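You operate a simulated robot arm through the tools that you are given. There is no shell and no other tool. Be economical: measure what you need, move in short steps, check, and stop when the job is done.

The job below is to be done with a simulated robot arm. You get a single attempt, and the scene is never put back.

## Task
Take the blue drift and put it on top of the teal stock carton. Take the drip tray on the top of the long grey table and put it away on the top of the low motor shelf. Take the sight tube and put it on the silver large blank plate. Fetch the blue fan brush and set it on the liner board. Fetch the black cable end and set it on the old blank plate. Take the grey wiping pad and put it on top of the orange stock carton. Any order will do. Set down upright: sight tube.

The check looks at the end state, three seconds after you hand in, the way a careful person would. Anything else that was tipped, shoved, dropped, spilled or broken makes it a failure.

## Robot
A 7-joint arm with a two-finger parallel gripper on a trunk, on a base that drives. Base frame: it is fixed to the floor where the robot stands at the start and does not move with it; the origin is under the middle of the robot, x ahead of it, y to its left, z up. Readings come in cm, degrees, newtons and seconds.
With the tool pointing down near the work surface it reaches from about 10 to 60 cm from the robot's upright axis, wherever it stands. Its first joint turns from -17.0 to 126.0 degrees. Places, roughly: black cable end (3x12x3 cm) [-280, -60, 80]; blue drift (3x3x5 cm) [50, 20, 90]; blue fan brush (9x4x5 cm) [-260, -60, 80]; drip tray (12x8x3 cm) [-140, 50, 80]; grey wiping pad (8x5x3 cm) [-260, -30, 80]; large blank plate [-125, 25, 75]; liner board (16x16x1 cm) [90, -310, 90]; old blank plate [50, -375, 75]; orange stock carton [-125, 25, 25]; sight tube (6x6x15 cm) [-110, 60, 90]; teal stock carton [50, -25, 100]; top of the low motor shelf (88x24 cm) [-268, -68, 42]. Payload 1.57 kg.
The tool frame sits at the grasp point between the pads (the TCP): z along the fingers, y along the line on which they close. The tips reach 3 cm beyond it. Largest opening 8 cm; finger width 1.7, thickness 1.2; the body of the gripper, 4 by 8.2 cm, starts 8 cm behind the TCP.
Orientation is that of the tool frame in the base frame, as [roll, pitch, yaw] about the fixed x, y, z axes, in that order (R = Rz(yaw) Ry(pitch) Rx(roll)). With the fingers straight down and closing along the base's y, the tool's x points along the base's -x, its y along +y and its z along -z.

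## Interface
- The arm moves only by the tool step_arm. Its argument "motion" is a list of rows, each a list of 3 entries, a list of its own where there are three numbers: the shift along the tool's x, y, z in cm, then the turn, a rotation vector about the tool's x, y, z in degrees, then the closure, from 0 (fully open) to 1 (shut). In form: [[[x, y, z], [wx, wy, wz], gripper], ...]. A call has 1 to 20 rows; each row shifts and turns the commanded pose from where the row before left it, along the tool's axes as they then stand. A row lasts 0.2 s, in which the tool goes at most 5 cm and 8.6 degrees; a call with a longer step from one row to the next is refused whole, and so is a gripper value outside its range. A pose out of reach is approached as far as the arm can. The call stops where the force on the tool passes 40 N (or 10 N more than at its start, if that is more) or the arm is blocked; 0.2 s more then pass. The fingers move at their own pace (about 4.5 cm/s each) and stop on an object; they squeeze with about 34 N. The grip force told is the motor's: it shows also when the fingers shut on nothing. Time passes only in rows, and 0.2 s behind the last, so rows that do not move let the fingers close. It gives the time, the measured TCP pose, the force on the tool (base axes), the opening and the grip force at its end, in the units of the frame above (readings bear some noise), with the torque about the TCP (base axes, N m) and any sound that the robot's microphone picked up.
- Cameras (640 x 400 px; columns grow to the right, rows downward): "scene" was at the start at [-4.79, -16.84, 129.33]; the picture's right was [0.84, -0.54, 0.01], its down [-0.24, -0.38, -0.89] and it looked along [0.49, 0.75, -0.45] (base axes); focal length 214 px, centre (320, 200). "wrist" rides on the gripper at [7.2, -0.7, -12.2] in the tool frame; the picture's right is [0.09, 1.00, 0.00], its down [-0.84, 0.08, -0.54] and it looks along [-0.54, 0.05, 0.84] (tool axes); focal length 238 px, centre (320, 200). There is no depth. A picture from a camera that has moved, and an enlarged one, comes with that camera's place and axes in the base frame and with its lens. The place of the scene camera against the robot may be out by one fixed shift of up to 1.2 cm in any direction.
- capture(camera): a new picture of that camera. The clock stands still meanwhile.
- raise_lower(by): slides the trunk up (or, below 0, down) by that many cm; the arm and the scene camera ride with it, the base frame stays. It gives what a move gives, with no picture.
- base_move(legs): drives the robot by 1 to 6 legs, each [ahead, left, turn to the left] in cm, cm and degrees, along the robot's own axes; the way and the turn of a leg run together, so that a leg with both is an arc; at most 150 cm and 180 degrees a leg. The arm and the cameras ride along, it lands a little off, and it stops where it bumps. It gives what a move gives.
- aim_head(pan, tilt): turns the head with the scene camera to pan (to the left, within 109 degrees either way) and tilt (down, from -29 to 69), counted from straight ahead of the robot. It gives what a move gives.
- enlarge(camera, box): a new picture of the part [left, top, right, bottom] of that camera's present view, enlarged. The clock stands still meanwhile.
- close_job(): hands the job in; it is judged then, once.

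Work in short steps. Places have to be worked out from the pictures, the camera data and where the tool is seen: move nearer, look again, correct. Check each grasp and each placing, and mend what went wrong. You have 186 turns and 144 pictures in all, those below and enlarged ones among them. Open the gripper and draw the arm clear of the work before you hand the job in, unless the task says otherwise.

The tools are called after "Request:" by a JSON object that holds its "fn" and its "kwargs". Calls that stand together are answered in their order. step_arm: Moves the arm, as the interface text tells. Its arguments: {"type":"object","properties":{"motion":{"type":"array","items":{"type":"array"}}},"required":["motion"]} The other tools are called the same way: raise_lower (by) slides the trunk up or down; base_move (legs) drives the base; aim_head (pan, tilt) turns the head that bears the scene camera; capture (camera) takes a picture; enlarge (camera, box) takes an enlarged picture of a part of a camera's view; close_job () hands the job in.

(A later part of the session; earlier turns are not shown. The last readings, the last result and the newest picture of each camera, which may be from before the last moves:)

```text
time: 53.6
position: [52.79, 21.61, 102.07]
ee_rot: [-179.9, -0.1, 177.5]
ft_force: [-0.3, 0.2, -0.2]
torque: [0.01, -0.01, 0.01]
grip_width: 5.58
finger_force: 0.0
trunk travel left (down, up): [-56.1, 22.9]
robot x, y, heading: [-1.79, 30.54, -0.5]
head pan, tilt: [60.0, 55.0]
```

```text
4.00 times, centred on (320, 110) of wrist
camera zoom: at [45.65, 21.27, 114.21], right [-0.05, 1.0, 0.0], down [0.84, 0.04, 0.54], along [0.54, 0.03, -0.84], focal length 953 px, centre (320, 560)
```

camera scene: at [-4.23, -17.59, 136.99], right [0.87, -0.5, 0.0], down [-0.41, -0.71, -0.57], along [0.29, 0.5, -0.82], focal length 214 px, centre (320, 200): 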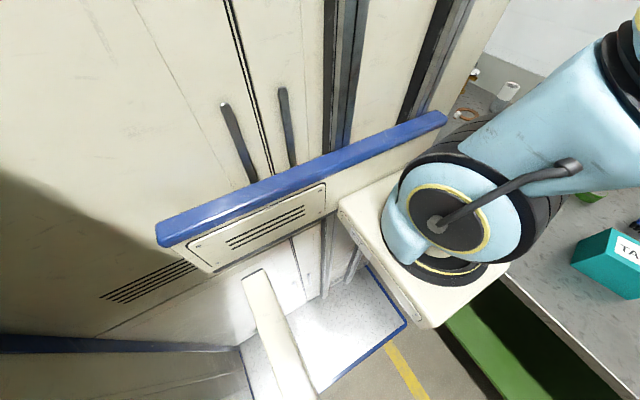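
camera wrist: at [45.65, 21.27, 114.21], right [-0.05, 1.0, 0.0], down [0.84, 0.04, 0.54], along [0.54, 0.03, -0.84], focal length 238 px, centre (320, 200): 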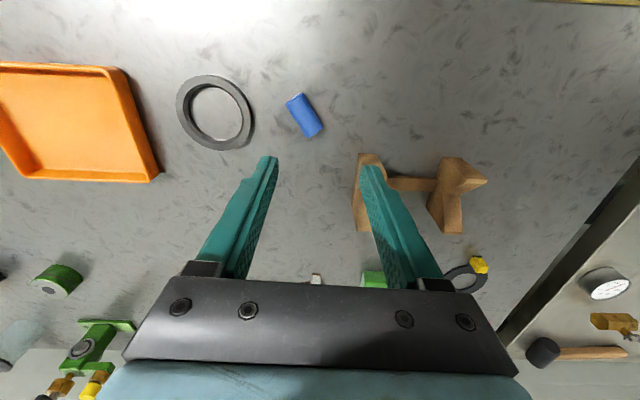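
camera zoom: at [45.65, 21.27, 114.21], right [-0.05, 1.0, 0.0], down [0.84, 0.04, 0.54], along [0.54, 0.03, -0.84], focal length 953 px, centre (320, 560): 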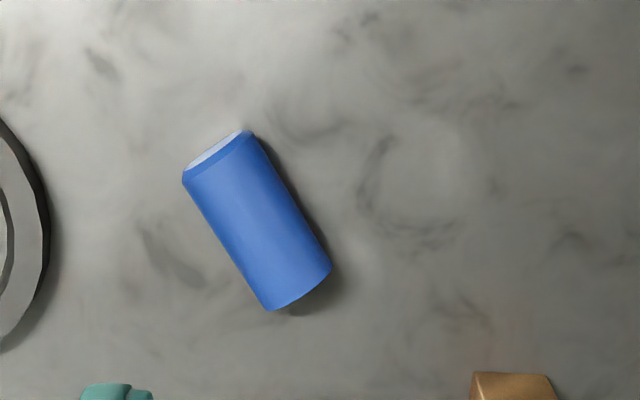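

The drift lies on its side around (51.6, 20.1), axis about 33° from x, ~2.1 cm thick. I turn the fingers across it, move over and descend.

Request:
{"fn": "step_arm", "kwargs": {"motion": [[[1.2, -1.5, 0], [0, 0, 0], 0.4], [[0, 0, 0], [0, 0, -7.1], 0.4], [[0, 0, 0], [0, 0, -7.1], 0.4], [[0, 0, 0], [0, 0, -7.1], 0.4], [[0, 0, 0], [0, 0, -7.1], 0.4], [[0, 0, 0], [0, 0, -7.1], 0.4], [[0, 0, 3], [0, 0, 0], 0.4], [[0, 0, 2], [0, 0, 0], 0.4], [[0, 0, 0], [0, 0, 0], 0.4]]}}

Request:
{"fn": "capture", "kwargs": {"camera": "wrist"}}

```text
time: 55.6
position: [51.54, 20.24, 97.01]
ee_rot: [180.0, -0.2, -146.9]
ft_force: [-0.1, 0.1, 0.2]
torque: [-0.01, 0.02, 0.01]
grip_width: 4.81
finger_force: 0.1
trunk travel left (down, up): [-56.1, 22.9]
robot x, y, heading: [-1.84, 30.53, -0.8]
head pan, tilt: [60.0, 55.0]
```

```text
112 pictures are left
camera wrist: at [46.0, 15.74, 109.25], right [-0.62, 0.78, 0.0], down [0.66, 0.52, 0.54], along [0.42, 0.34, -0.84], focal length 238 px, centre (320, 200)
```

wrist: 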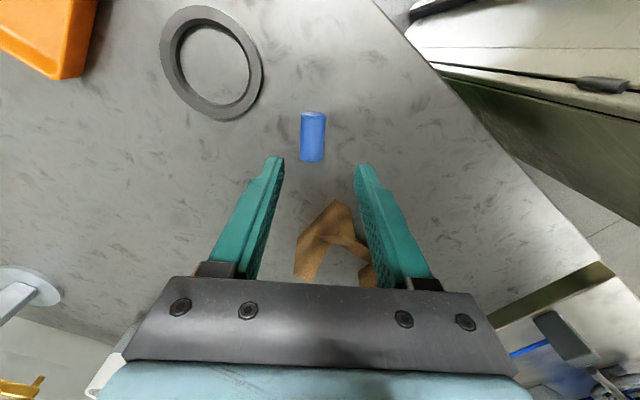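

Aligned; a small correction of (+0.6, −0.6) in tool axes, then down to z≈90.8 and close.

Request:
{"fn": "step_arm", "kwargs": {"motion": [[[0.55, -0.6, 0], [0, 0, 0], 0.45], [[0, 0, 2], [0, 0, 0], 0.45], [[0, 0, 2], [0, 0, 0], 0.45], [[0, 0, 1.5], [0, 0, 0], 0.45], [[0, 0, 0.6], [0, 0, 0], 0.45], [[0, 0, 0], [0, 0, 0], 0.45]]}}

Request:
{"fn": "capture", "kwargs": {"camera": "wrist"}}

```text
time: 57.0
position: [51.38, 19.37, 90.94]
ee_rot: [180.0, -0.1, -147.1]
ft_force: [-0.3, 0.4, 0.2]
torque: [-0.03, -0.02, -0.02]
grip_width: 4.38
finger_force: 0.0
trunk travel left (down, up): [-56.1, 22.9]
robot x, y, heading: [-1.45, 30.35, -0.3]
head pan, tilt: [60.0, 55.0]
```

```text
111 pictures are left
camera wrist: at [45.75, 14.87, 103.12], right [-0.62, 0.78, 0.0], down [0.66, 0.52, 0.54], along [0.42, 0.33, -0.84], focal length 238 px, centre (320, 200)
```

wrist: 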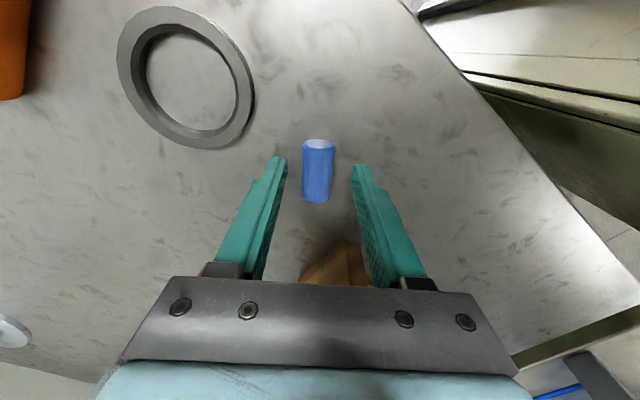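

Slight shift along the cylinder (+0.4) and go down a little more until near the table, then close.

Request:
{"fn": "step_arm", "kwargs": {"motion": [[[0.4, 0, 0.4], [0, 0, 0], 0.45], [[0, 0, 0.4], [0, 0, 0], 0.45], [[0, 0, 0], [0, 0, 0], 0.45], [[0, 0, 0], [0, 0, 0], 1], [[0, 0, 0], [0, 0, 0], 1], [[0, 0, 0], [0, 0, 0], 1], [[0, 0, 0], [0, 0, 0], 1]]}}

Request:
{"fn": "capture", "kwargs": {"camera": "wrist"}}

```text
time: 58.6
position: [51.05, 19.1, 90.36]
ee_rot: [-180.0, -0.1, -147.0]
ft_force: [-3.3, 0.8, 32.5]
torque: [0.09, 0.07, 0.09]
grip_width: 0.0
finger_force: 21.3
trunk travel left (down, up): [-56.1, 22.9]
robot x, y, heading: [-1.4, 30.63, -0.2]
head pan, tilt: [60.0, 55.0]
```

```text
110 pictures are left
camera wrist: at [45.4, 14.74, 102.48], right [-0.62, 0.78, 0.0], down [0.66, 0.52, 0.54], along [0.43, 0.34, -0.84], focal length 238 px, centre (320, 200)
```

wrist: 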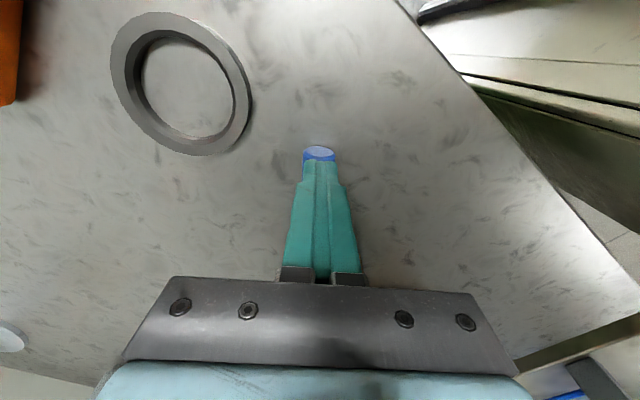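

The fingers shut on top of the cylinder, so the table is lower than I took it: around z≈85. I rise, reopen and look again.

Request:
{"fn": "step_arm", "kwargs": {"motion": [[[0, 0, -1], [0, 0, 0], 1], [[0, 0, -2], [0, 0, 0], 0.4], [[0, 0, -2], [0, 0, 0], 0.4], [[0, 0, 0], [0, 0, 0], 0.4], [[0, 0, 0], [0, 0, 0], 0.4]]}}

Request:
{"fn": "capture", "kwargs": {"camera": "wrist"}}

```text
time: 59.8
position: [51.2, 19.2, 95.14]
ee_rot: [179.9, -0.1, -147.0]
ft_force: [-1.0, -0.5, -0.2]
torque: [0.01, 0.0, 0.01]
grip_width: 4.78
finger_force: 0.2
trunk travel left (down, up): [-56.1, 22.9]
robot x, y, heading: [-2.19, 30.45, -0.4]
head pan, tilt: [60.0, 55.0]
```

```text
109 pictures are left
camera wrist: at [45.53, 14.77, 107.32], right [-0.62, 0.78, 0.0], down [0.66, 0.52, 0.54], along [0.42, 0.34, -0.84], focal length 238 px, centre (320, 200)
```

wrist: 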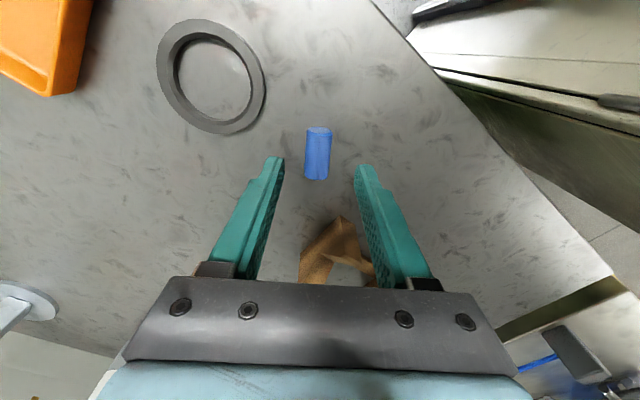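

With the corrected height the drift is at about (52.0, 19.9). I shift -1.05 in tool x and go down to z≈88.4 before closing.

Request:
{"fn": "step_arm", "kwargs": {"motion": [[[-1.05, 0.1, 0], [0, 0, 0], 0.4], [[0, 0, 2.5], [0, 0, 0], 0.4], [[0, 0, 2.5], [0, 0, 0], 0.4], [[0, 0, 1.2], [0, 0, 0], 0.4], [[0, 0, 0.5], [0, 0, 0], 0.4], [[0, 0, 0], [0, 0, 0], 0.4], [[0, 0, 0], [0, 0, 0], 1], [[0, 0, 0], [0, 0, 0], 1], [[0, 0, 0], [0, 0, 0], 1], [[0, 0, 0], [0, 0, 0], 1]]}}

Request:
{"fn": "capture", "kwargs": {"camera": "wrist"}}

```text
time: 62.0
position: [51.79, 19.83, 88.4]
ee_rot: [179.9, -0.1, -146.9]
ft_force: [2.3, -0.9, -0.9]
torque: [0.03, -0.45, -0.15]
grip_width: 1.5
finger_force: 31.4
trunk travel left (down, up): [-56.1, 22.9]
robot x, y, heading: [-1.82, 31.14, -0.6]
head pan, tilt: [60.0, 55.0]
```

```text
108 pictures are left
camera wrist: at [46.23, 15.36, 100.66], right [-0.62, 0.78, 0.0], down [0.66, 0.52, 0.54], along [0.42, 0.34, -0.84], focal length 238 px, centre (320, 200)
```

wrist: 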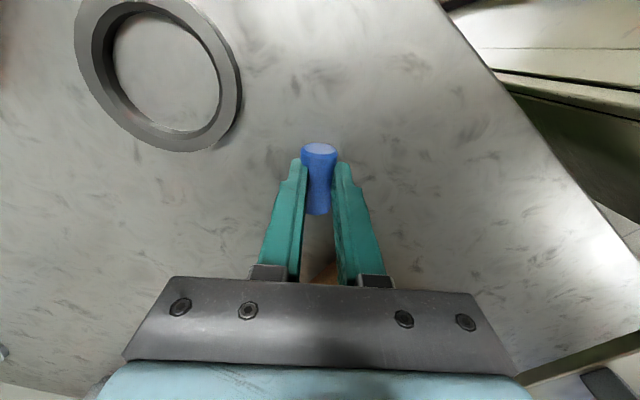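

The drift is soft and visibly pinched, so I ease the closure a bit and lift a little to check it holds.

Request:
{"fn": "step_arm", "kwargs": {"motion": [[[0, 0, 0], [0, 0, 0], 0.79], [[0, 0, 0], [0, 0, 0], 0.79], [[0, 0, -1], [0, 0, 0], 0.79], [[0, 0, -2], [0, 0, 0], 0.79], [[0, 0, -2], [0, 0, 0], 0.79], [[0, 0, -2], [0, 0, 0], 0.79], [[0, 0, 0], [0, 0, 0], 0.79]]}}

Request:
{"fn": "capture", "kwargs": {"camera": "wrist"}}

```text
time: 63.6
position: [51.85, 19.67, 95.36]
ee_rot: [-179.9, 0.0, -147.0]
ft_force: [0.0, 0.3, -1.9]
torque: [-0.01, -0.03, -0.02]
grip_width: 2.22
finger_force: 34.1
trunk travel left (down, up): [-56.1, 22.9]
robot x, y, heading: [-1.83, 30.55, -0.2]
head pan, tilt: [60.0, 55.0]
```

```text
107 pictures are left
camera wrist: at [46.25, 15.25, 107.62], right [-0.62, 0.78, 0.0], down [0.66, 0.52, 0.54], along [0.42, 0.34, -0.84], focal length 238 px, centre (320, 200)
```

wrist: 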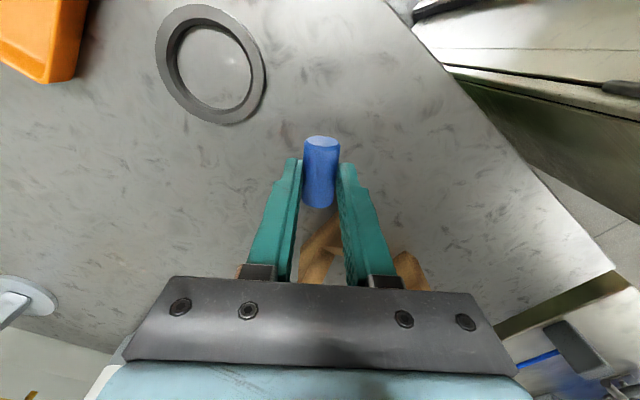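

The drift is held (2.2 cm, 34 N) and lifted. I raise the trunk and drive right to the teal carton.

Request:
{"fn": "raise_lower", "kwargs": {"by": 22}}

Request:
{"fn": "base_move", "kwargs": {"legs": [[0, -44, 0]]}}

Request:
{"fn": "capture", "kwargs": {"camera": "wrist"}}

```text
time: 66.0
position: [51.9, 19.82, 117.28]
ee_rot: [-180.0, -0.1, -147.0]
ft_force: [-0.6, 0.0, -1.6]
torque: [0.02, 0.0, 0.0]
grip_width: 2.22
finger_force: 33.6
trunk travel left (down, up): [-78.1, 0.9]
robot x, y, heading: [-1.94, 30.75, -0.8]
head pan, tilt: [60.0, 55.0]
```

```text
time: 68.6
position: [51.26, -24.06, 117.36]
ee_rot: [-180.0, -0.1, -147.3]
ft_force: [0.1, 0.0, -1.3]
torque: [-0.01, 0.03, -0.02]
grip_width: 2.18
finger_force: 34.0
trunk travel left (down, up): [-78.1, 0.9]
robot x, y, heading: [-2.42, -12.59, -0.7]
head pan, tilt: [60.0, 55.0]
```

```text
106 pictures are left
camera wrist: at [45.67, -28.38, 129.61], right [-0.62, 0.79, 0.0], down [0.66, 0.52, 0.54], along [0.43, 0.33, -0.84], focal length 238 px, centre (320, 200)
```

wrist: 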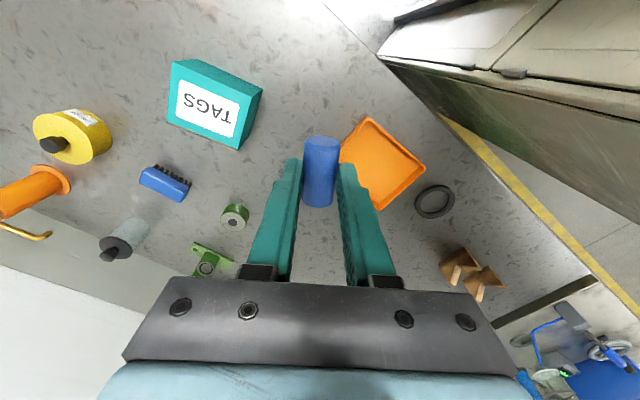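

Triangulating two views: carton top centre ≈ (61, −35.6), top z ≈ 95.4. I drive right 11.5 cm, then extend forward 9.5 cm.

Request:
{"fn": "base_move", "kwargs": {"legs": [[0, -11.5, 0]]}}

Request:
{"fn": "step_arm", "kwargs": {"motion": [[[-2.01, -1.31, 0], [0, 0, 0], 0.79], [[-2.01, -1.31, 0], [0, 0, 0], 0.79], [[-2.01, -1.31, 0], [0, 0, 0], 0.79], [[-2.01, -1.31, 0], [0, 0, 0], 0.79], [[0, 0, 3], [0, 0, 0], 0.79], [[0, 0, 3], [0, 0, 0], 0.79], [[0, 0, 3], [0, 0, 0], 0.79], [[0, 0, 0], [0, 0, 0], 0.79]]}}

Request:
{"fn": "capture", "kwargs": {"camera": "wrist"}}

```text
time: 69.8
position: [51.13, -35.64, 117.28]
ee_rot: [180.0, -0.1, -147.4]
ft_force: [0.5, 0.3, -2.3]
torque: [-0.03, 0.03, -0.02]
grip_width: 2.23
finger_force: 33.8
trunk travel left (down, up): [-78.1, 0.9]
robot x, y, heading: [-2.54, -24.36, -0.9]
head pan, tilt: [60.0, 55.0]
```

```text
time: 71.6
position: [60.76, -35.83, 108.32]
ee_rot: [-180.0, -0.1, -147.5]
ft_force: [0.4, 0.1, -0.7]
torque: [0.03, 0.0, 0.01]
grip_width: 2.23
finger_force: 34.0
trunk travel left (down, up): [-78.1, 0.9]
robot x, y, heading: [-2.28, -24.08, -0.7]
head pan, tilt: [60.0, 55.0]
```

```text
105 pictures are left
camera wrist: at [55.07, -40.18, 120.53], right [-0.61, 0.79, 0.0], down [0.66, 0.52, 0.54], along [0.43, 0.33, -0.84], focal length 238 px, centre (320, 200)
```

wrist: 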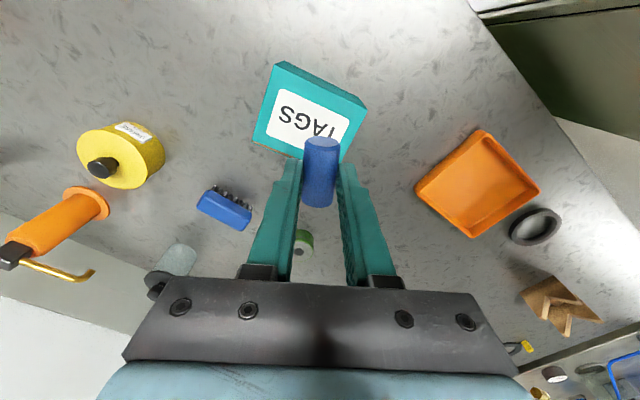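

Slight correction toward the carton centre, then descend to just above the top.

Request:
{"fn": "step_arm", "kwargs": {"motion": [[[0.2, -1.2, 0], [0, 0, 0], 0.79], [[0, 0, 3], [0, 0, 0], 0.79], [[0, 0, 3], [0, 0, 0], 0.79], [[0, 0, 2.5], [0, 0, 0], 0.79], [[0, 0, 0], [0, 0, 0], 0.79]]}}

Request:
{"fn": "capture", "kwargs": {"camera": "wrist"}}

```text
time: 72.8
position: [61.2, -37.02, 99.9]
ee_rot: [-180.0, -0.1, -147.4]
ft_force: [0.1, 0.6, -1.7]
torque: [0.03, 0.03, 0.02]
grip_width: 2.2
finger_force: 34.2
trunk travel left (down, up): [-78.1, 0.9]
robot x, y, heading: [-2.66, -24.38, -1.1]
head pan, tilt: [60.0, 55.0]
```

```text
104 pictures are left
camera wrist: at [55.56, -41.35, 112.11], right [-0.61, 0.79, 0.0], down [0.66, 0.52, 0.54], along [0.43, 0.33, -0.84], focal length 238 px, centre (320, 200)
```

wrist: 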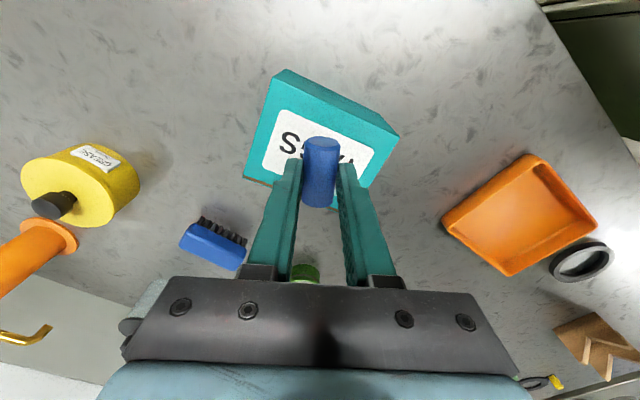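

Well centred. I lower slowly until contact.

Request:
{"fn": "step_arm", "kwargs": {"motion": [[[0.4, -0.2, 0.4], [0, 0, 0], 0.79], [[0, 0, 0.3], [0, 0, 0], 0.79], [[0, 0, 0.3], [0, 0, 0], 0.79], [[0, 0, 0], [0, 0, 0], 0.79]]}}

```text
time: 73.8
position: [60.9, -37.31, 98.87]
ee_rot: [-180.0, -0.1, -147.3]
ft_force: [-0.3, 0.8, -1.7]
torque: [0.02, -0.03, -0.02]
grip_width: 2.2
finger_force: 33.9
trunk travel left (down, up): [-78.1, 0.9]
robot x, y, heading: [-2.38, -24.67, -0.7]
head pan, tilt: [60.0, 55.0]
```

No contact yet; I continue in small steps.

Request:
{"fn": "step_arm", "kwargs": {"motion": [[[0, 0, 0.25], [0, 0, 0], 0.79], [[0, 0, 0.25], [0, 0, 0], 0.79], [[0, 0, 0.25], [0, 0, 0], 0.79], [[0, 0, 0], [0, 0, 0], 0.79]]}}

Request:
{"fn": "capture", "kwargs": {"camera": "wrist"}}

```text
time: 74.8
position: [60.93, -37.27, 98.13]
ee_rot: [179.9, -0.1, -147.4]
ft_force: [0.0, -0.4, -1.2]
torque: [0.0, 0.02, 0.03]
grip_width: 2.23
finger_force: 33.7
trunk travel left (down, up): [-78.1, 0.9]
robot x, y, heading: [-2.45, -24.74, -0.7]
head pan, tilt: [60.0, 55.0]
```

```text
103 pictures are left
camera wrist: at [55.28, -41.77, 110.35], right [-0.61, 0.79, 0.0], down [0.66, 0.52, 0.54], along [0.43, 0.33, -0.84], focal length 238 px, centre (320, 200)
```

wrist: 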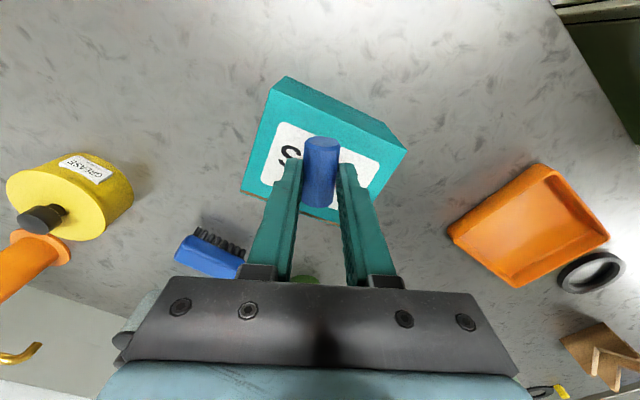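

Still free; continue down gently.

Request:
{"fn": "step_arm", "kwargs": {"motion": [[[0, 0, 0.25], [0, 0, 0], 0.79], [[0, 0, 0.25], [0, 0, 0], 0.79], [[0, 0, 0.25], [0, 0, 0], 0.79], [[0, 0, 0.25], [0, 0, 0], 0.79], [[0, 0, 0], [0, 0, 0], 0.79]]}}

```text
time: 76.0
position: [60.98, -37.31, 97.16]
ee_rot: [-180.0, -0.1, -147.3]
ft_force: [-0.1, 0.1, -2.2]
torque: [-0.02, -0.01, -0.02]
grip_width: 2.23
finger_force: 34.2
trunk travel left (down, up): [-78.1, 0.9]
robot x, y, heading: [-2.7, -24.37, -1.0]
head pan, tilt: [60.0, 55.0]
```

No contact yet; continue.

Request:
{"fn": "step_arm", "kwargs": {"motion": [[[0, 0, 0.25], [0, 0, 0], 0.79], [[0, 0, 0.25], [0, 0, 0], 0.79], [[0, 0, 0.25], [0, 0, 0], 0.79], [[0, 0, 0.25], [0, 0, 0], 0.79], [[0, 0, 0], [0, 0, 0], 0.79]]}}

Request:
{"fn": "capture", "kwargs": {"camera": "wrist"}}

```text
time: 77.2
position: [60.92, -37.31, 96.25]
ee_rot: [-179.8, 0.1, -147.4]
ft_force: [6.5, -0.2, 32.9]
torque: [0.02, -0.2, -0.03]
grip_width: 2.23
finger_force: 33.6
trunk travel left (down, up): [-78.1, 0.9]
robot x, y, heading: [-2.48, -24.49, -1.1]
head pan, tilt: [60.0, 55.0]
```

```text
102 pictures are left
camera wrist: at [55.29, -41.71, 108.45], right [-0.61, 0.79, 0.0], down [0.66, 0.52, 0.54], along [0.43, 0.33, -0.84], focal length 238 px, centre (320, 200)
```

wrist: 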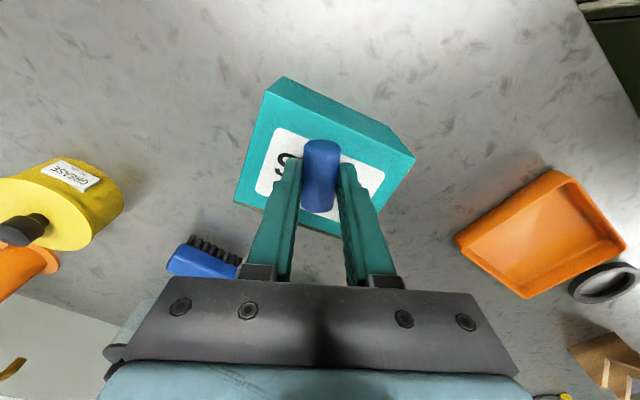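

Contact with the carton top. I relieve slightly, open the fingers gently, wait and rise.

Request:
{"fn": "step_arm", "kwargs": {"motion": [[[0, 0, -0.2], [0, 0, 0], 0.79], [[0, 0, 0], [0, 0, 0], 0.72], [[0, 0, 0], [0, 0, 0], 0.66], [[0, 0, 0], [0, 0, 0], 0.6], [[0, 0, 0], [0, 0, 0], 0.5], [[0, 0, 0], [0, 0, 0], 0.5], [[0, 0, -1], [0, 0, 0], 0.5], [[0, 0, -2], [0, 0, 0], 0.5], [[0, 0, -3], [0, 0, 0], 0.5], [[0, 0, -3], [0, 0, 0], 0.5], [[0, 0, 0], [0, 0, 0], 0.5]]}}

Request:
{"fn": "capture", "kwargs": {"camera": "wrist"}}

```text
time: 79.6
position: [61.02, -37.24, 105.36]
ee_rot: [180.0, 0.0, -147.4]
ft_force: [-0.7, 0.5, 0.1]
torque: [-0.01, 0.0, -0.02]
grip_width: 4.01
finger_force: 0.0
trunk travel left (down, up): [-78.1, 0.9]
robot x, y, heading: [-2.36, -23.97, -0.9]
head pan, tilt: [60.0, 55.0]
```

```text
101 pictures are left
camera wrist: at [55.3, -41.57, 117.59], right [-0.61, 0.79, 0.0], down [0.66, 0.52, 0.54], along [0.43, 0.33, -0.84], focal length 238 px, centre (320, 200)
```

wrist: 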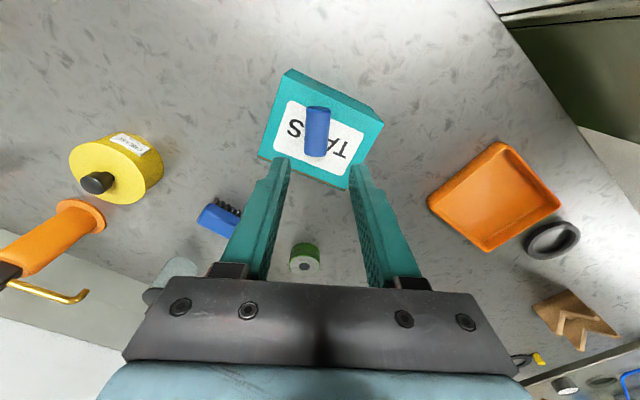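

Drift placed on the carton. I retract the arm upward and look round with the head for the route to the other sites.

Request:
{"fn": "step_arm", "kwargs": {"motion": [[[0, 0, -3], [0, 0, 0], 0.3], [[0, 0, -3], [0, 0, 0], 0.3], [[0, 0, -3], [0, 0, 0], 0.3], [[1.7, 1.1, -3], [0, 0, 5], 0.3], [[1.7, 0.9, -3], [0, 0, 7], 0.3], [[1.7, 0.7, -2], [0, 0, 7], 0.3], [[1.9, 0.5, -2], [0, 0, 7], 0.3], [[2, 0.3, 0], [0, 0, 7], 0.3], [[0, 0, 0], [0, 0, 0], 0.3]]}}

Request:
{"fn": "aim_head", "kwargs": {"pan": -105, "tilt": 20}}

Request:
{"fn": "capture", "kwargs": {"camera": "scene"}}

Request:
{"fn": "aim_head", "kwargs": {"pan": -45, "tilt": 20}}

Request:
{"fn": "capture", "kwargs": {"camera": "scene"}}

```text
time: 81.6
position: [51.26, -36.97, 124.37]
ee_rot: [-180.0, -0.1, 179.5]
ft_force: [-0.1, 0.8, -0.4]
torque: [0.01, 0.0, -0.01]
grip_width: 5.6
finger_force: 0.1
trunk travel left (down, up): [-78.1, 0.9]
robot x, y, heading: [-2.59, -24.32, -0.6]
head pan, tilt: [60.0, 55.0]
```

```text
time: 84.1
position: [51.38, -37.12, 124.28]
ee_rot: [-179.9, -0.1, 179.6]
ft_force: [-0.5, 0.0, -0.4]
torque: [0.02, -0.02, 0.01]
grip_width: 5.58
finger_force: 0.0
trunk travel left (down, up): [-78.1, 0.9]
robot x, y, heading: [-2.46, -24.51, -0.6]
head pan, tilt: [-105.0, 20.0]
```

```text
100 pictures are left
camera scene: at [-13.2, -57.07, 143.2], right [-0.96, 0.27, 0.0], down [0.09, 0.33, -0.94], along [-0.26, -0.9, -0.34], focal length 214 px, centre (320, 200)
```

scene: 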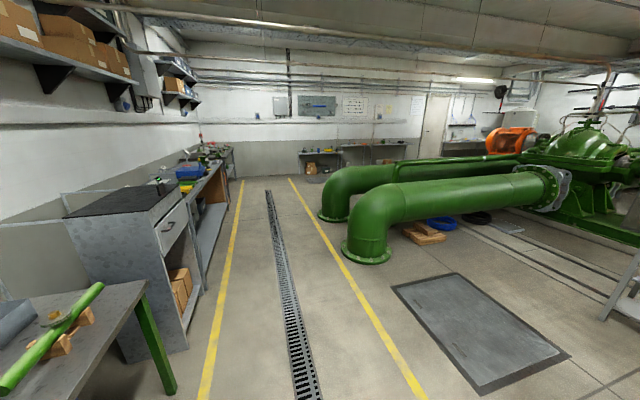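

```text
time: 85.4
position: [51.32, -37.07, 124.41]
ee_rot: [-180.0, -0.1, 179.6]
ft_force: [-0.9, 0.7, -1.2]
torque: [0.04, -0.01, 0.0]
grip_width: 5.63
finger_force: 0.1
trunk travel left (down, up): [-78.1, 0.9]
robot x, y, heading: [-2.51, -24.73, -0.8]
head pan, tilt: [-45.0, 20.0]
```

```text
99 pictures are left
camera scene: at [-4.18, -54.81, 143.2], right [-0.72, -0.7, 0.0], down [-0.24, 0.25, -0.94], along [0.65, -0.68, -0.34], focal length 214 px, centre (320, 200)
```

scene: 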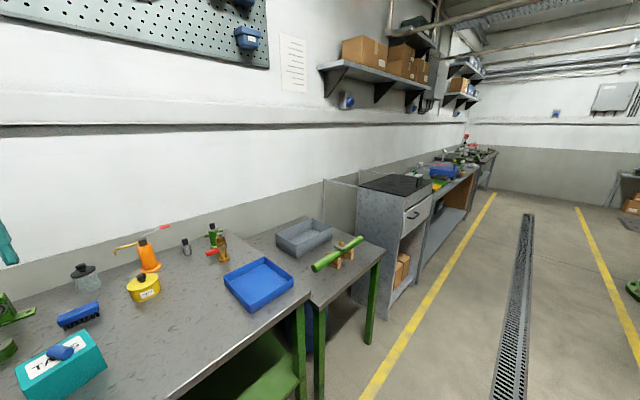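

The bench line runs along -y; the other sites are behind. I back off 35 cm and turn right 90° so the head can see the -x side.

Request:
{"fn": "base_move", "kwargs": {"legs": [[-35, 0, 0], [0, 0, -90]]}}

Request:
{"fn": "aim_head", "kwargs": {"pan": -70, "tilt": 20}}

Request:
{"fn": "capture", "kwargs": {"camera": "scene"}}

Request:
{"fn": "aim_head", "kwargs": {"pan": -109, "tilt": 20}}

Request:
{"fn": "capture", "kwargs": {"camera": "scene"}}

```text
time: 91.5
position: [-50.73, -77.5, 124.26]
ee_rot: [-179.9, -0.1, 89.3]
ft_force: [0.4, -0.8, -0.6]
torque: [-0.02, 0.01, 0.02]
grip_width: 5.64
finger_force: 0.0
trunk travel left (down, up): [-78.1, 0.9]
robot x, y, heading: [-37.73, -23.92, -91.1]
head pan, tilt: [-45.0, 20.0]
```

```text
time: 92.4
position: [-50.87, -77.42, 124.49]
ee_rot: [-179.9, -0.1, 89.3]
ft_force: [0.3, 1.1, 0.4]
torque: [-0.01, -0.01, 0.03]
grip_width: 5.61
finger_force: 0.0
trunk travel left (down, up): [-78.1, 0.9]
robot x, y, heading: [-37.59, -23.94, -91.3]
head pan, tilt: [-70.0, 20.0]
```

```text
98 pictures are left
camera scene: at [-69.27, -19.14, 143.2], right [-0.32, 0.95, 0.0], down [0.32, 0.11, -0.94], along [-0.89, -0.3, -0.34], focal length 214 px, centre (320, 200)
```

scene: 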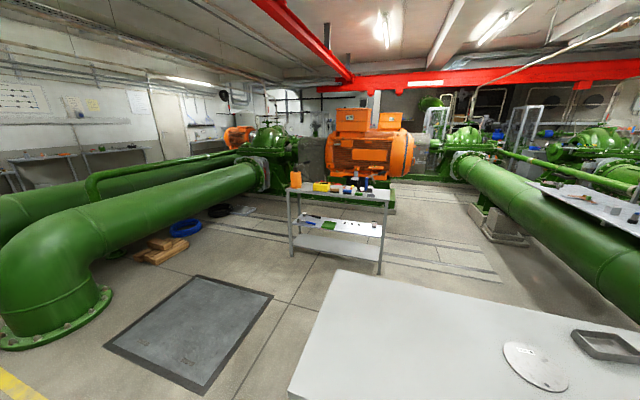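

```text
time: 93.5
position: [-50.74, -77.49, 124.36]
ee_rot: [-179.9, -0.1, 89.4]
ft_force: [0.9, 0.0, -0.1]
torque: [0.0, -0.02, 0.01]
grip_width: 5.61
finger_force: 0.1
trunk travel left (down, up): [-78.1, 0.9]
robot x, y, heading: [-37.75, -23.76, -91.1]
head pan, tilt: [-108.9, 20.0]
```

```text
97 pictures are left
camera scene: at [-69.21, -12.95, 143.2], right [0.34, 0.94, 0.0], down [0.32, -0.12, -0.94], along [-0.88, 0.32, -0.34], focal length 214 px, centre (320, 200)
```

scene: 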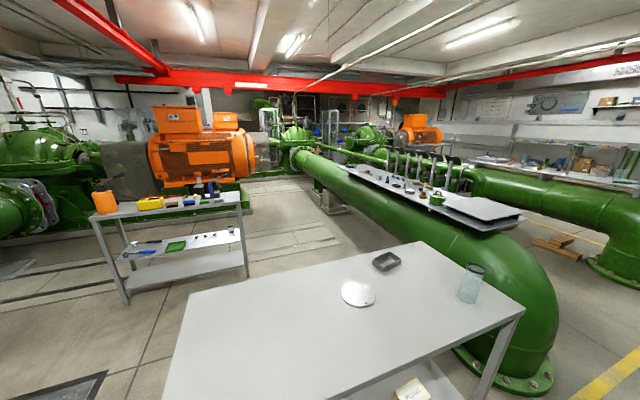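

Clear overview: the long grey table spans x≈−155…−101, y≈−40…85 (tray, disc plate, sight tube); the stand with upper (z≈78) and middle (z≈42) boards is behind at x≈−265. I turn to face −x and drive to the sight tube.

Request:
{"fn": "base_move", "kwargs": {"legs": [[0, 0, -89], [0, -77, 0]]}}

Request:
{"fn": "aim_head", "kwargs": {"pan": 0, "tilt": 30}}

Request:
{"fn": "capture", "kwargs": {"camera": "scene"}}

Request:
{"fn": "capture", "kwargs": {"camera": "wrist"}}

```text
time: 101.4
position: [-90.28, 65.53, 124.37]
ee_rot: [-179.9, 0.0, -0.7]
ft_force: [0.3, -0.4, 0.7]
torque: [-0.03, -0.02, 0.03]
grip_width: 5.6
finger_force: 0.0
trunk travel left (down, up): [-78.1, 0.9]
robot x, y, heading: [-36.28, 52.81, 178.8]
head pan, tilt: [-108.9, 20.0]
```

```text
time: 103.3
position: [-90.25, 65.62, 124.31]
ee_rot: [-179.9, 0.0, -0.5]
ft_force: [0.2, 0.4, -0.8]
torque: [0.02, -0.01, 0.01]
grip_width: 5.62
finger_force: 0.1
trunk travel left (down, up): [-78.1, 0.9]
robot x, y, heading: [-36.85, 52.78, 178.8]
head pan, tilt: [0.0, 30.0]
```

```text
96 pictures are left
camera scene: at [-36.99, 74.89, 141.59], right [0.02, 1.0, 0.0], down [0.5, -0.01, -0.87], along [-0.87, 0.02, -0.5], focal length 214 px, centre (320, 200)
```

scene: 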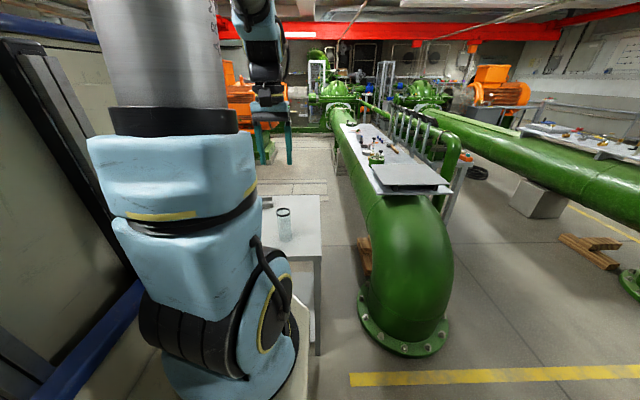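

```text
95 pictures are left
camera wrist: at [-83.09, 66.22, 136.56], right [0.08, -1.0, 0.0], down [-0.84, -0.07, 0.54], along [-0.54, -0.04, -0.84], focal length 238 px, centre (320, 200)
```

wrist: 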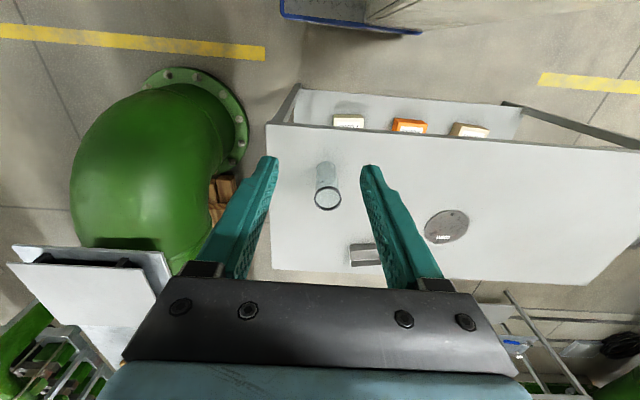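

The tube stands at about (−112.2, 62.8) on the table (z≈75); the orange carton is on the low shelf near the front. I drive ahead 15 cm.

Request:
{"fn": "base_move", "kwargs": {"legs": [[15, 0, 1.2]]}}

Request:
{"fn": "raise_lower", "kwargs": {"by": -18}}

Request:
{"fn": "step_arm", "kwargs": {"motion": [[[0, 0, 0], [0, 0, 0], 0], [[0, 0, 0], [0, 0, 0], 0], [[0, 0, 0], [0, 0, 0], 0]]}}

Request:
{"fn": "capture", "kwargs": {"camera": "wrist"}}

```text
time: 104.7
position: [-105.34, 64.58, 124.4]
ee_rot: [-179.9, 0.0, 0.6]
ft_force: [-0.4, 0.3, 0.4]
torque: [0.03, 0.01, -0.01]
grip_width: 5.61
finger_force: 0.1
trunk travel left (down, up): [-78.1, 0.9]
robot x, y, heading: [-51.45, 53.05, -179.8]
head pan, tilt: [0.0, 30.0]
```

```text
time: 106.7
position: [-105.38, 64.57, 106.39]
ee_rot: [-179.9, -0.1, 0.6]
ft_force: [-0.1, 0.0, -0.2]
torque: [0.03, -0.01, -0.03]
grip_width: 5.58
finger_force: 0.0
trunk travel left (down, up): [-60.1, 18.9]
robot x, y, heading: [-50.99, 52.64, -179.7]
head pan, tilt: [0.0, 30.0]
```

```text
time: 107.5
position: [-105.34, 64.6, 106.36]
ee_rot: [-179.9, -0.1, 0.6]
ft_force: [-0.5, -0.3, -0.4]
torque: [0.01, -0.01, -0.01]
grip_width: 8.0
finger_force: 0.0
trunk travel left (down, up): [-60.1, 18.9]
robot x, y, heading: [-51.45, 52.89, -180.1]
head pan, tilt: [0.0, 30.0]
```

```text
94 pictures are left
camera wrist: at [-98.18, 65.35, 118.56], right [0.1, -0.99, 0.0], down [-0.84, -0.09, 0.54], along [-0.54, -0.05, -0.84], focal length 238 px, centre (320, 200)
```

wrist: 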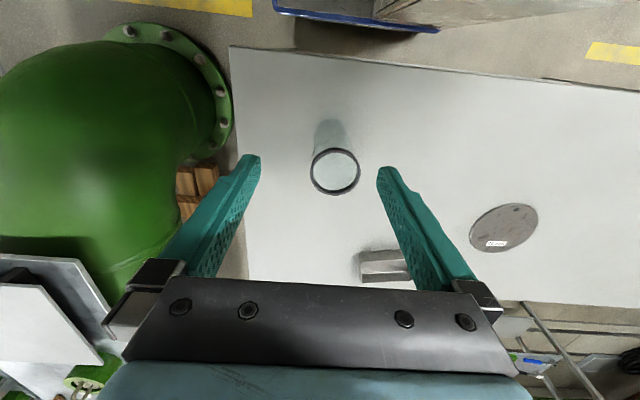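

Tube top centre at (−111.9, 62.2), about 6.5 cm across. I move above it, stop just above its rim, and check the centring.

Request:
{"fn": "step_arm", "kwargs": {"motion": [[[-2.2, 0.8, 0], [0, 0, 0], 0], [[-2.2, 0.8, 0], [0, 0, 0], 0], [[-2.15, 0.8, 0], [0, 0, 0], 0], [[0, 0, 3], [0, 0, 0], 0], [[0, 0, 3], [0, 0, 0], 0], [[0, 0, 3], [0, 0, 0], 0], [[0, 0, 0], [0, 0, 0], 0]]}}

Request:
{"fn": "capture", "kwargs": {"camera": "wrist"}}

```text
time: 109.0
position: [-111.97, 62.01, 97.2]
ee_rot: [-179.9, 0.0, 0.5]
ft_force: [0.1, 0.0, -0.5]
torque: [0.0, 0.01, 0.01]
grip_width: 8.02
finger_force: 0.0
trunk travel left (down, up): [-60.1, 18.9]
robot x, y, heading: [-51.65, 52.57, -180.0]
head pan, tilt: [0.0, 30.0]
```

```text
93 pictures are left
camera wrist: at [-104.83, 62.82, 109.58], right [0.1, -0.99, 0.0], down [-0.84, -0.09, 0.54], along [-0.54, -0.05, -0.84], focal length 238 px, centre (320, 200)
```

wrist: 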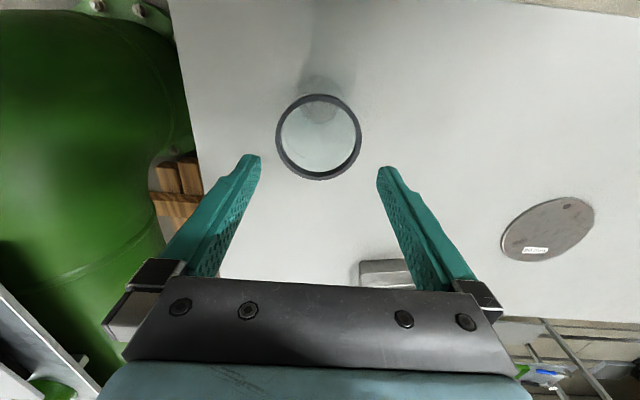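

Two views give the rim at z≈94.3 and centre (−109.8, 62.5). I correct +2.1/−0.5 in tool axes and lower along the tube to z≈88.5.

Request:
{"fn": "step_arm", "kwargs": {"motion": [[[0, 0, -1], [0, 0, 0], 0], [[2.1, -0.5, 0], [0, 0, 0], 0], [[0, 0, 0], [0, 0, 0], 0]]}}

Request:
{"fn": "capture", "kwargs": {"camera": "wrist"}}

```text
time: 109.8
position: [-109.69, 62.86, 98.45]
ee_rot: [-180.0, 0.0, 0.6]
ft_force: [0.2, 0.1, 0.0]
torque: [0.03, 0.0, -0.01]
grip_width: 8.01
finger_force: 0.0
trunk travel left (down, up): [-60.1, 18.9]
robot x, y, heading: [-51.52, 52.71, -179.8]
head pan, tilt: [0.0, 30.0]
```

```text
92 pictures are left
camera wrist: at [-102.55, 63.5, 110.65], right [0.1, -0.99, 0.0], down [-0.84, -0.09, 0.54], along [-0.54, -0.05, -0.84], focal length 238 px, centre (320, 200)
```

wrist: 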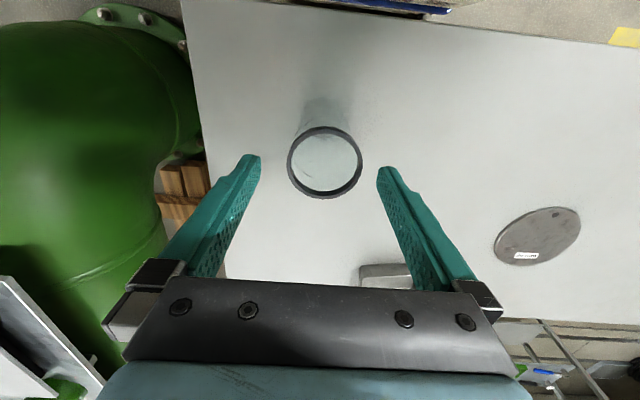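

Centred. I descend 10 cm around the tube.

Request:
{"fn": "step_arm", "kwargs": {"motion": [[[0, 0.3, 0], [0, 0, 0], 0], [[0, 0, 2], [0, 0, 0], 0], [[0, 0, 2], [0, 0, 0], 0], [[0, 0, 2], [0, 0, 0], 0], [[0, 0, 2], [0, 0, 0], 0], [[0, 0, 2], [0, 0, 0], 0], [[0, 0, 0], [0, 0, 0], 0]]}}

Request:
{"fn": "capture", "kwargs": {"camera": "wrist"}}

```text
time: 111.5
position: [-109.76, 62.31, 88.17]
ee_rot: [-179.9, 0.0, 0.6]
ft_force: [-0.4, 0.1, 0.5]
torque: [0.04, 0.0, 0.0]
grip_width: 8.0
finger_force: 0.0
trunk travel left (down, up): [-60.1, 18.9]
robot x, y, heading: [-51.41, 52.66, -179.9]
head pan, tilt: [0.0, 30.0]
```

```text
91 pictures are left
camera wrist: at [-102.63, 63.06, 100.45], right [0.1, -0.99, 0.0], down [-0.84, -0.09, 0.54], along [-0.54, -0.05, -0.84], focal length 238 px, centre (320, 200)
```

wrist: 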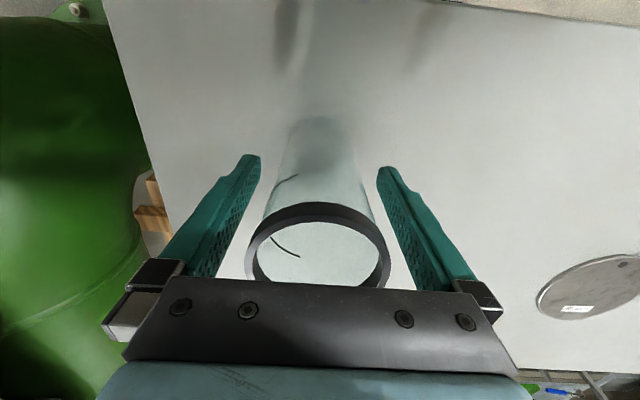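

The tube is between the fingers. I close in stages to avoid over-squeezing the glass.

Request:
{"fn": "step_arm", "kwargs": {"motion": [[[0, 0, 0], [0, 0, 0], 0.2], [[0, 0, 0], [0, 0, 0], 0.25], [[0, 0, 0], [0, 0, 0], 0.3], [[0, 0, 0], [0, 0, 0], 0.33], [[0, 0, 0], [0, 0, 0], 0.33]]}}

```text
time: 112.7
position: [-109.9, 62.29, 88.27]
ee_rot: [-179.9, -0.1, 0.6]
ft_force: [0.4, 0.8, 0.2]
torque: [0.0, 0.0, 0.0]
grip_width: 5.55
finger_force: 28.4
trunk travel left (down, up): [-60.1, 18.9]
robot x, y, heading: [-51.56, 53.31, -180.1]
head pan, tilt: [0.0, 30.0]
```

Gripped at 5.55 cm, 28 N. I lift 6 cm and check.

Request:
{"fn": "step_arm", "kwargs": {"motion": [[[0, 0, -0.5], [0, 0, 0], 0.35], [[0, 0, -1], [0, 0, 0], 0.35], [[0, 0, -1.5], [0, 0, 0], 0.35], [[0, 0, -1.5], [0, 0, 0], 0.35], [[0, 0, -1.5], [0, 0, 0], 0.35], [[0, 0, 0], [0, 0, 0], 0.35]]}}

Request:
{"fn": "capture", "kwargs": {"camera": "wrist"}}

```text
time: 114.0
position: [-109.88, 62.25, 94.41]
ee_rot: [-179.9, -0.1, 0.7]
ft_force: [0.5, -0.7, -0.4]
torque: [-0.03, -0.01, 0.0]
grip_width: 5.55
finger_force: 34.4
trunk travel left (down, up): [-60.1, 18.9]
robot x, y, heading: [-51.51, 52.47, -179.7]
head pan, tilt: [0.0, 30.0]
```

```text
90 pictures are left
camera wrist: at [-102.7, 63.1, 106.56], right [0.1, -0.99, 0.0], down [-0.84, -0.09, 0.54], along [-0.54, -0.05, -0.84], focal length 238 px, centre (320, 200)
```

wrist: 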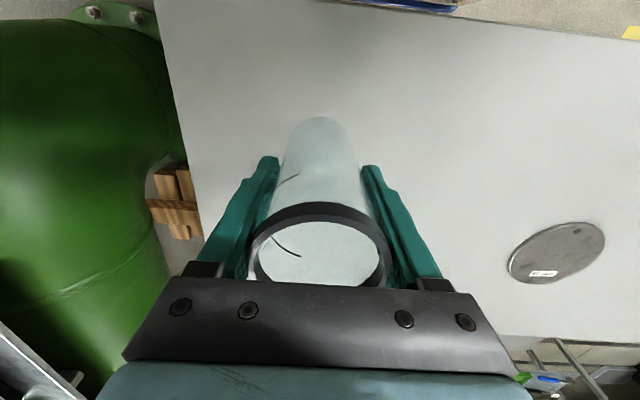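

The tube is held. The disc plate works out at (−125.8, 24.3), top ≈ z 80. I raise a little and drive left 38 cm and 4 cm ahead.

Request:
{"fn": "raise_lower", "kwargs": {"by": 6}}

Request:
{"fn": "base_move", "kwargs": {"legs": [[4, 38, 0]]}}

Request:
{"fn": "capture", "kwargs": {"camera": "wrist"}}

```text
time: 115.0
position: [-109.78, 62.43, 100.21]
ee_rot: [-179.9, -0.1, 0.5]
ft_force: [0.0, -0.6, -1.1]
torque: [-0.04, -0.03, -0.01]
grip_width: 5.55
finger_force: 34.0
trunk travel left (down, up): [-66.1, 12.9]
robot x, y, heading: [-51.37, 52.55, -180.0]
head pan, tilt: [0.0, 30.0]
```

```text
time: 117.5
position: [-113.84, 23.93, 100.39]
ee_rot: [-180.0, -0.1, 0.7]
ft_force: [0.2, 0.1, -1.3]
torque: [0.01, -0.01, 0.0]
grip_width: 5.55
finger_force: 33.6
trunk travel left (down, up): [-66.1, 12.9]
robot x, y, heading: [-55.44, 14.68, -179.9]
head pan, tilt: [0.0, 30.0]
```

```text
89 pictures are left
camera wrist: at [-106.64, 24.77, 112.54], right [0.1, -0.99, 0.0], down [-0.84, -0.09, 0.54], along [-0.54, -0.06, -0.84], focal length 238 px, centre (320, 200)
```

wrist: 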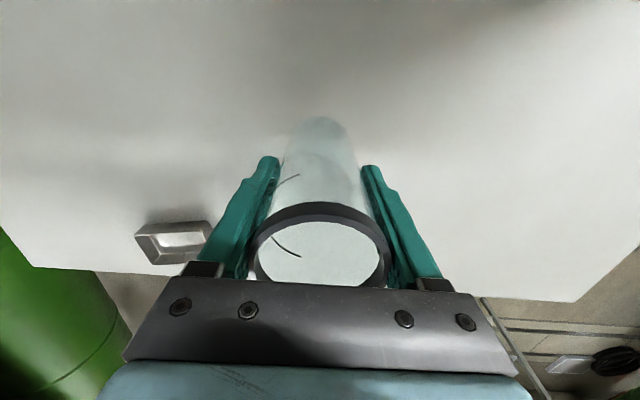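

The disc is hidden behind the tube. I extend 12 cm forward over it and look.

Request:
{"fn": "step_arm", "kwargs": {"motion": [[[-2.4, -0.05, 0], [0, 0, 0], 0.35], [[-2.4, -0.05, 0], [0, 0, 0], 0.35], [[-2.4, -0.1, 0], [0, 0, 0], 0.35], [[-2.4, -0.1, 0], [0, 0, 0], 0.35], [[-2.4, -0.1, 0], [0, 0, 0], 0.35], [[0, 0, 0], [0, 0, 0], 0.35]]}}

Request:
{"fn": "capture", "kwargs": {"camera": "wrist"}}

Request:
{"fn": "capture", "kwargs": {"camera": "scene"}}

```text
time: 118.9
position: [-125.72, 23.93, 100.37]
ee_rot: [-179.8, 0.0, 0.8]
ft_force: [0.0, 0.6, -1.3]
torque: [0.01, -0.03, -0.03]
grip_width: 5.55
finger_force: 34.3
trunk travel left (down, up): [-66.1, 12.9]
robot x, y, heading: [-55.32, 14.85, -180.0]
head pan, tilt: [0.0, 30.0]
```

```text
88 pictures are left
camera wrist: at [-118.54, 24.8, 112.53], right [0.11, -0.99, 0.0], down [-0.84, -0.09, 0.54], along [-0.54, -0.06, -0.84], focal length 238 px, centre (320, 200)
```

wrist: 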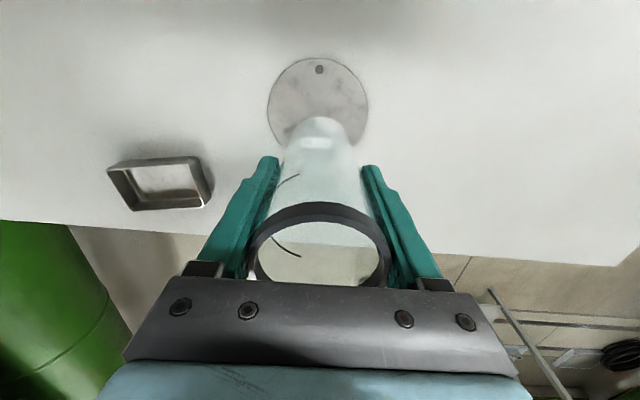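

```text
87 pictures are left
camera scene: at [-56.27, 36.82, 129.59], right [0.0, 1.0, 0.0], down [0.5, 0.0, -0.87], along [-0.87, 0.0, -0.5], focal length 214 px, centre (320, 200)
```

scene: 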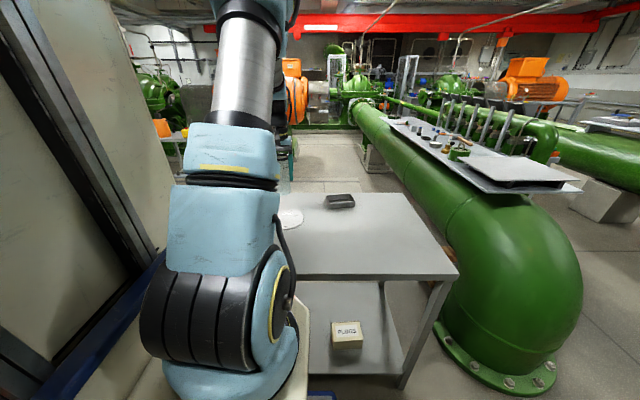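

Disc centre is at (−124.7, 24.3), so I adjust by +1.0/−0.4 and lower to ~2 cm above, then feel down.

Request:
{"fn": "step_arm", "kwargs": {"motion": [[[1.0, -0.4, 0], [0, 0, 0], 0.35], [[0, 0, 2], [0, 0, 0], 0.35], [[0, 0, 2], [0, 0, 0], 0.35], [[0, 0, 2], [0, 0, 0], 0.35], [[0, 0, 2], [0, 0, 0], 0.35], [[0, 0, 0], [0, 0, 0], 0.35]]}}

Request:
{"fn": "capture", "kwargs": {"camera": "wrist"}}

```text
time: 120.3
position: [-124.88, 24.61, 92.08]
ee_rot: [-179.9, -0.1, 0.7]
ft_force: [0.0, -0.3, -0.4]
torque: [0.01, -0.02, -0.05]
grip_width: 5.53
finger_force: 34.3
trunk travel left (down, up): [-66.1, 12.9]
robot x, y, heading: [-55.43, 14.44, -179.6]
head pan, tilt: [0.0, 30.0]
```

```text
86 pictures are left
camera wrist: at [-117.66, 25.39, 104.3], right [0.1, -0.99, 0.0], down [-0.84, -0.09, 0.54], along [-0.54, -0.06, -0.84], focal length 238 px, centre (320, 200)
```

wrist: 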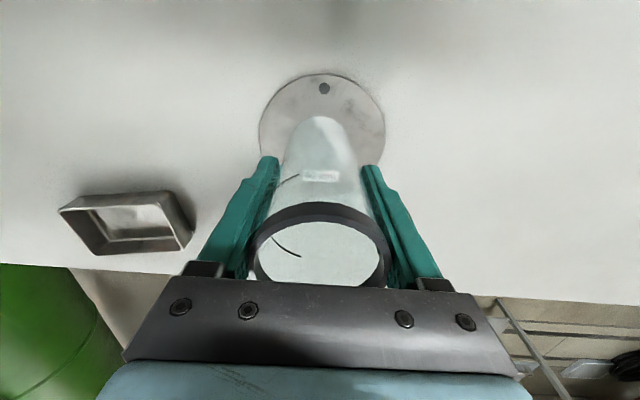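

Aligned. Lower gently.

Request:
{"fn": "step_arm", "kwargs": {"motion": [[[0, 0, 0.5], [0, 0, 0], 0.35], [[0, 0, 0.5], [0, 0, 0], 0.35], [[0, 0, 0.4], [0, 0, 0], 0.35], [[0, 0, 0.3], [0, 0, 0], 0.35], [[0, 0, 0.25], [0, 0, 0], 0.35], [[0, 0, 0], [0, 0, 0], 0.35]]}}

```text
time: 121.7
position: [-124.83, 24.67, 90.31]
ee_rot: [-179.8, -0.1, 0.7]
ft_force: [-0.6, 0.7, -0.7]
torque: [-0.04, -0.01, 0.0]
grip_width: 5.56
finger_force: 34.1
trunk travel left (down, up): [-66.1, 12.9]
robot x, y, heading: [-55.64, 14.79, -179.6]
head pan, tilt: [0.0, 30.0]
```

Not touching yet; continue in small steps.

Request:
{"fn": "step_arm", "kwargs": {"motion": [[[0, 0, 0.25], [0, 0, 0], 0.35], [[0, 0, 0.25], [0, 0, 0], 0.35], [[0, 0, 0.25], [0, 0, 0], 0.35], [[0, 0, 0.2], [0, 0, 0], 0.35], [[0, 0, 0], [0, 0, 0], 0.35]]}}

```text
time: 122.9
position: [-124.77, 24.63, 89.37]
ee_rot: [-179.9, -0.1, 0.6]
ft_force: [-0.2, -0.1, -0.5]
torque: [0.0, -0.02, 0.01]
grip_width: 5.53
finger_force: 34.2
trunk travel left (down, up): [-66.1, 12.9]
robot x, y, heading: [-55.32, 14.53, -179.8]
head pan, tilt: [0.0, 30.0]
```

Request:
{"fn": "step_arm", "kwargs": {"motion": [[[0, 0, 0.2], [0, 0, 0], 0.35], [[0, 0, 0.2], [0, 0, 0], 0.35], [[0, 0, 0.2], [0, 0, 0], 0.35], [[0, 0, 0], [0, 0, 0], 0.35]]}}

Request:
{"fn": "capture", "kwargs": {"camera": "wrist"}}

```text
time: 123.9
position: [-124.91, 24.62, 88.86]
ee_rot: [-179.9, -0.1, 0.7]
ft_force: [-0.3, -0.5, -1.3]
torque: [-0.03, 0.01, -0.02]
grip_width: 5.53
finger_force: 33.9
trunk travel left (down, up): [-66.1, 12.9]
robot x, y, heading: [-55.38, 15.02, -179.8]
head pan, tilt: [0.0, 30.0]
```

```text
85 pictures are left
camera wrist: at [-117.63, 25.4, 101.08], right [0.1, -0.99, 0.0], down [-0.84, -0.09, 0.54], along [-0.54, -0.06, -0.84], focal length 238 px, centre (320, 200)
```

wrist: 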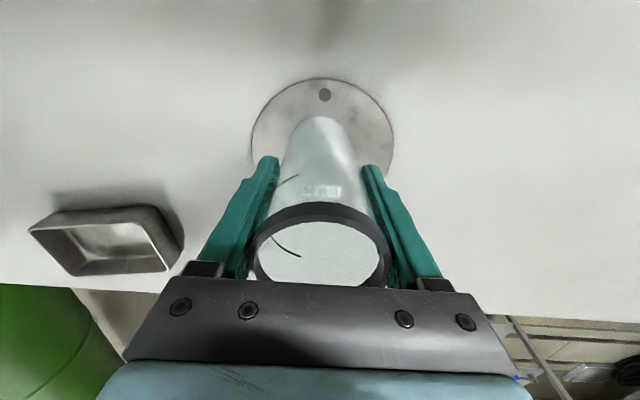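

Request:
{"fn": "step_arm", "kwargs": {"motion": [[[0, 0, 0.15], [0, 0, 0], 0.35], [[0, 0, 0.15], [0, 0, 0], 0.35], [[0, 0, 0.15], [0, 0, 0], 0.35], [[0, 0, 0], [0, 0, 0], 0.35]]}}

```text
time: 124.9
position: [-125.03, 24.64, 88.6]
ee_rot: [-179.8, 0.3, 0.7]
ft_force: [-1.2, -1.4, 29.6]
torque: [-0.22, 0.2, -0.19]
grip_width: 5.54
finger_force: 34.0
trunk travel left (down, up): [-66.1, 12.9]
robot x, y, heading: [-54.99, 14.82, -179.6]
head pan, tilt: [0.0, 30.0]
```

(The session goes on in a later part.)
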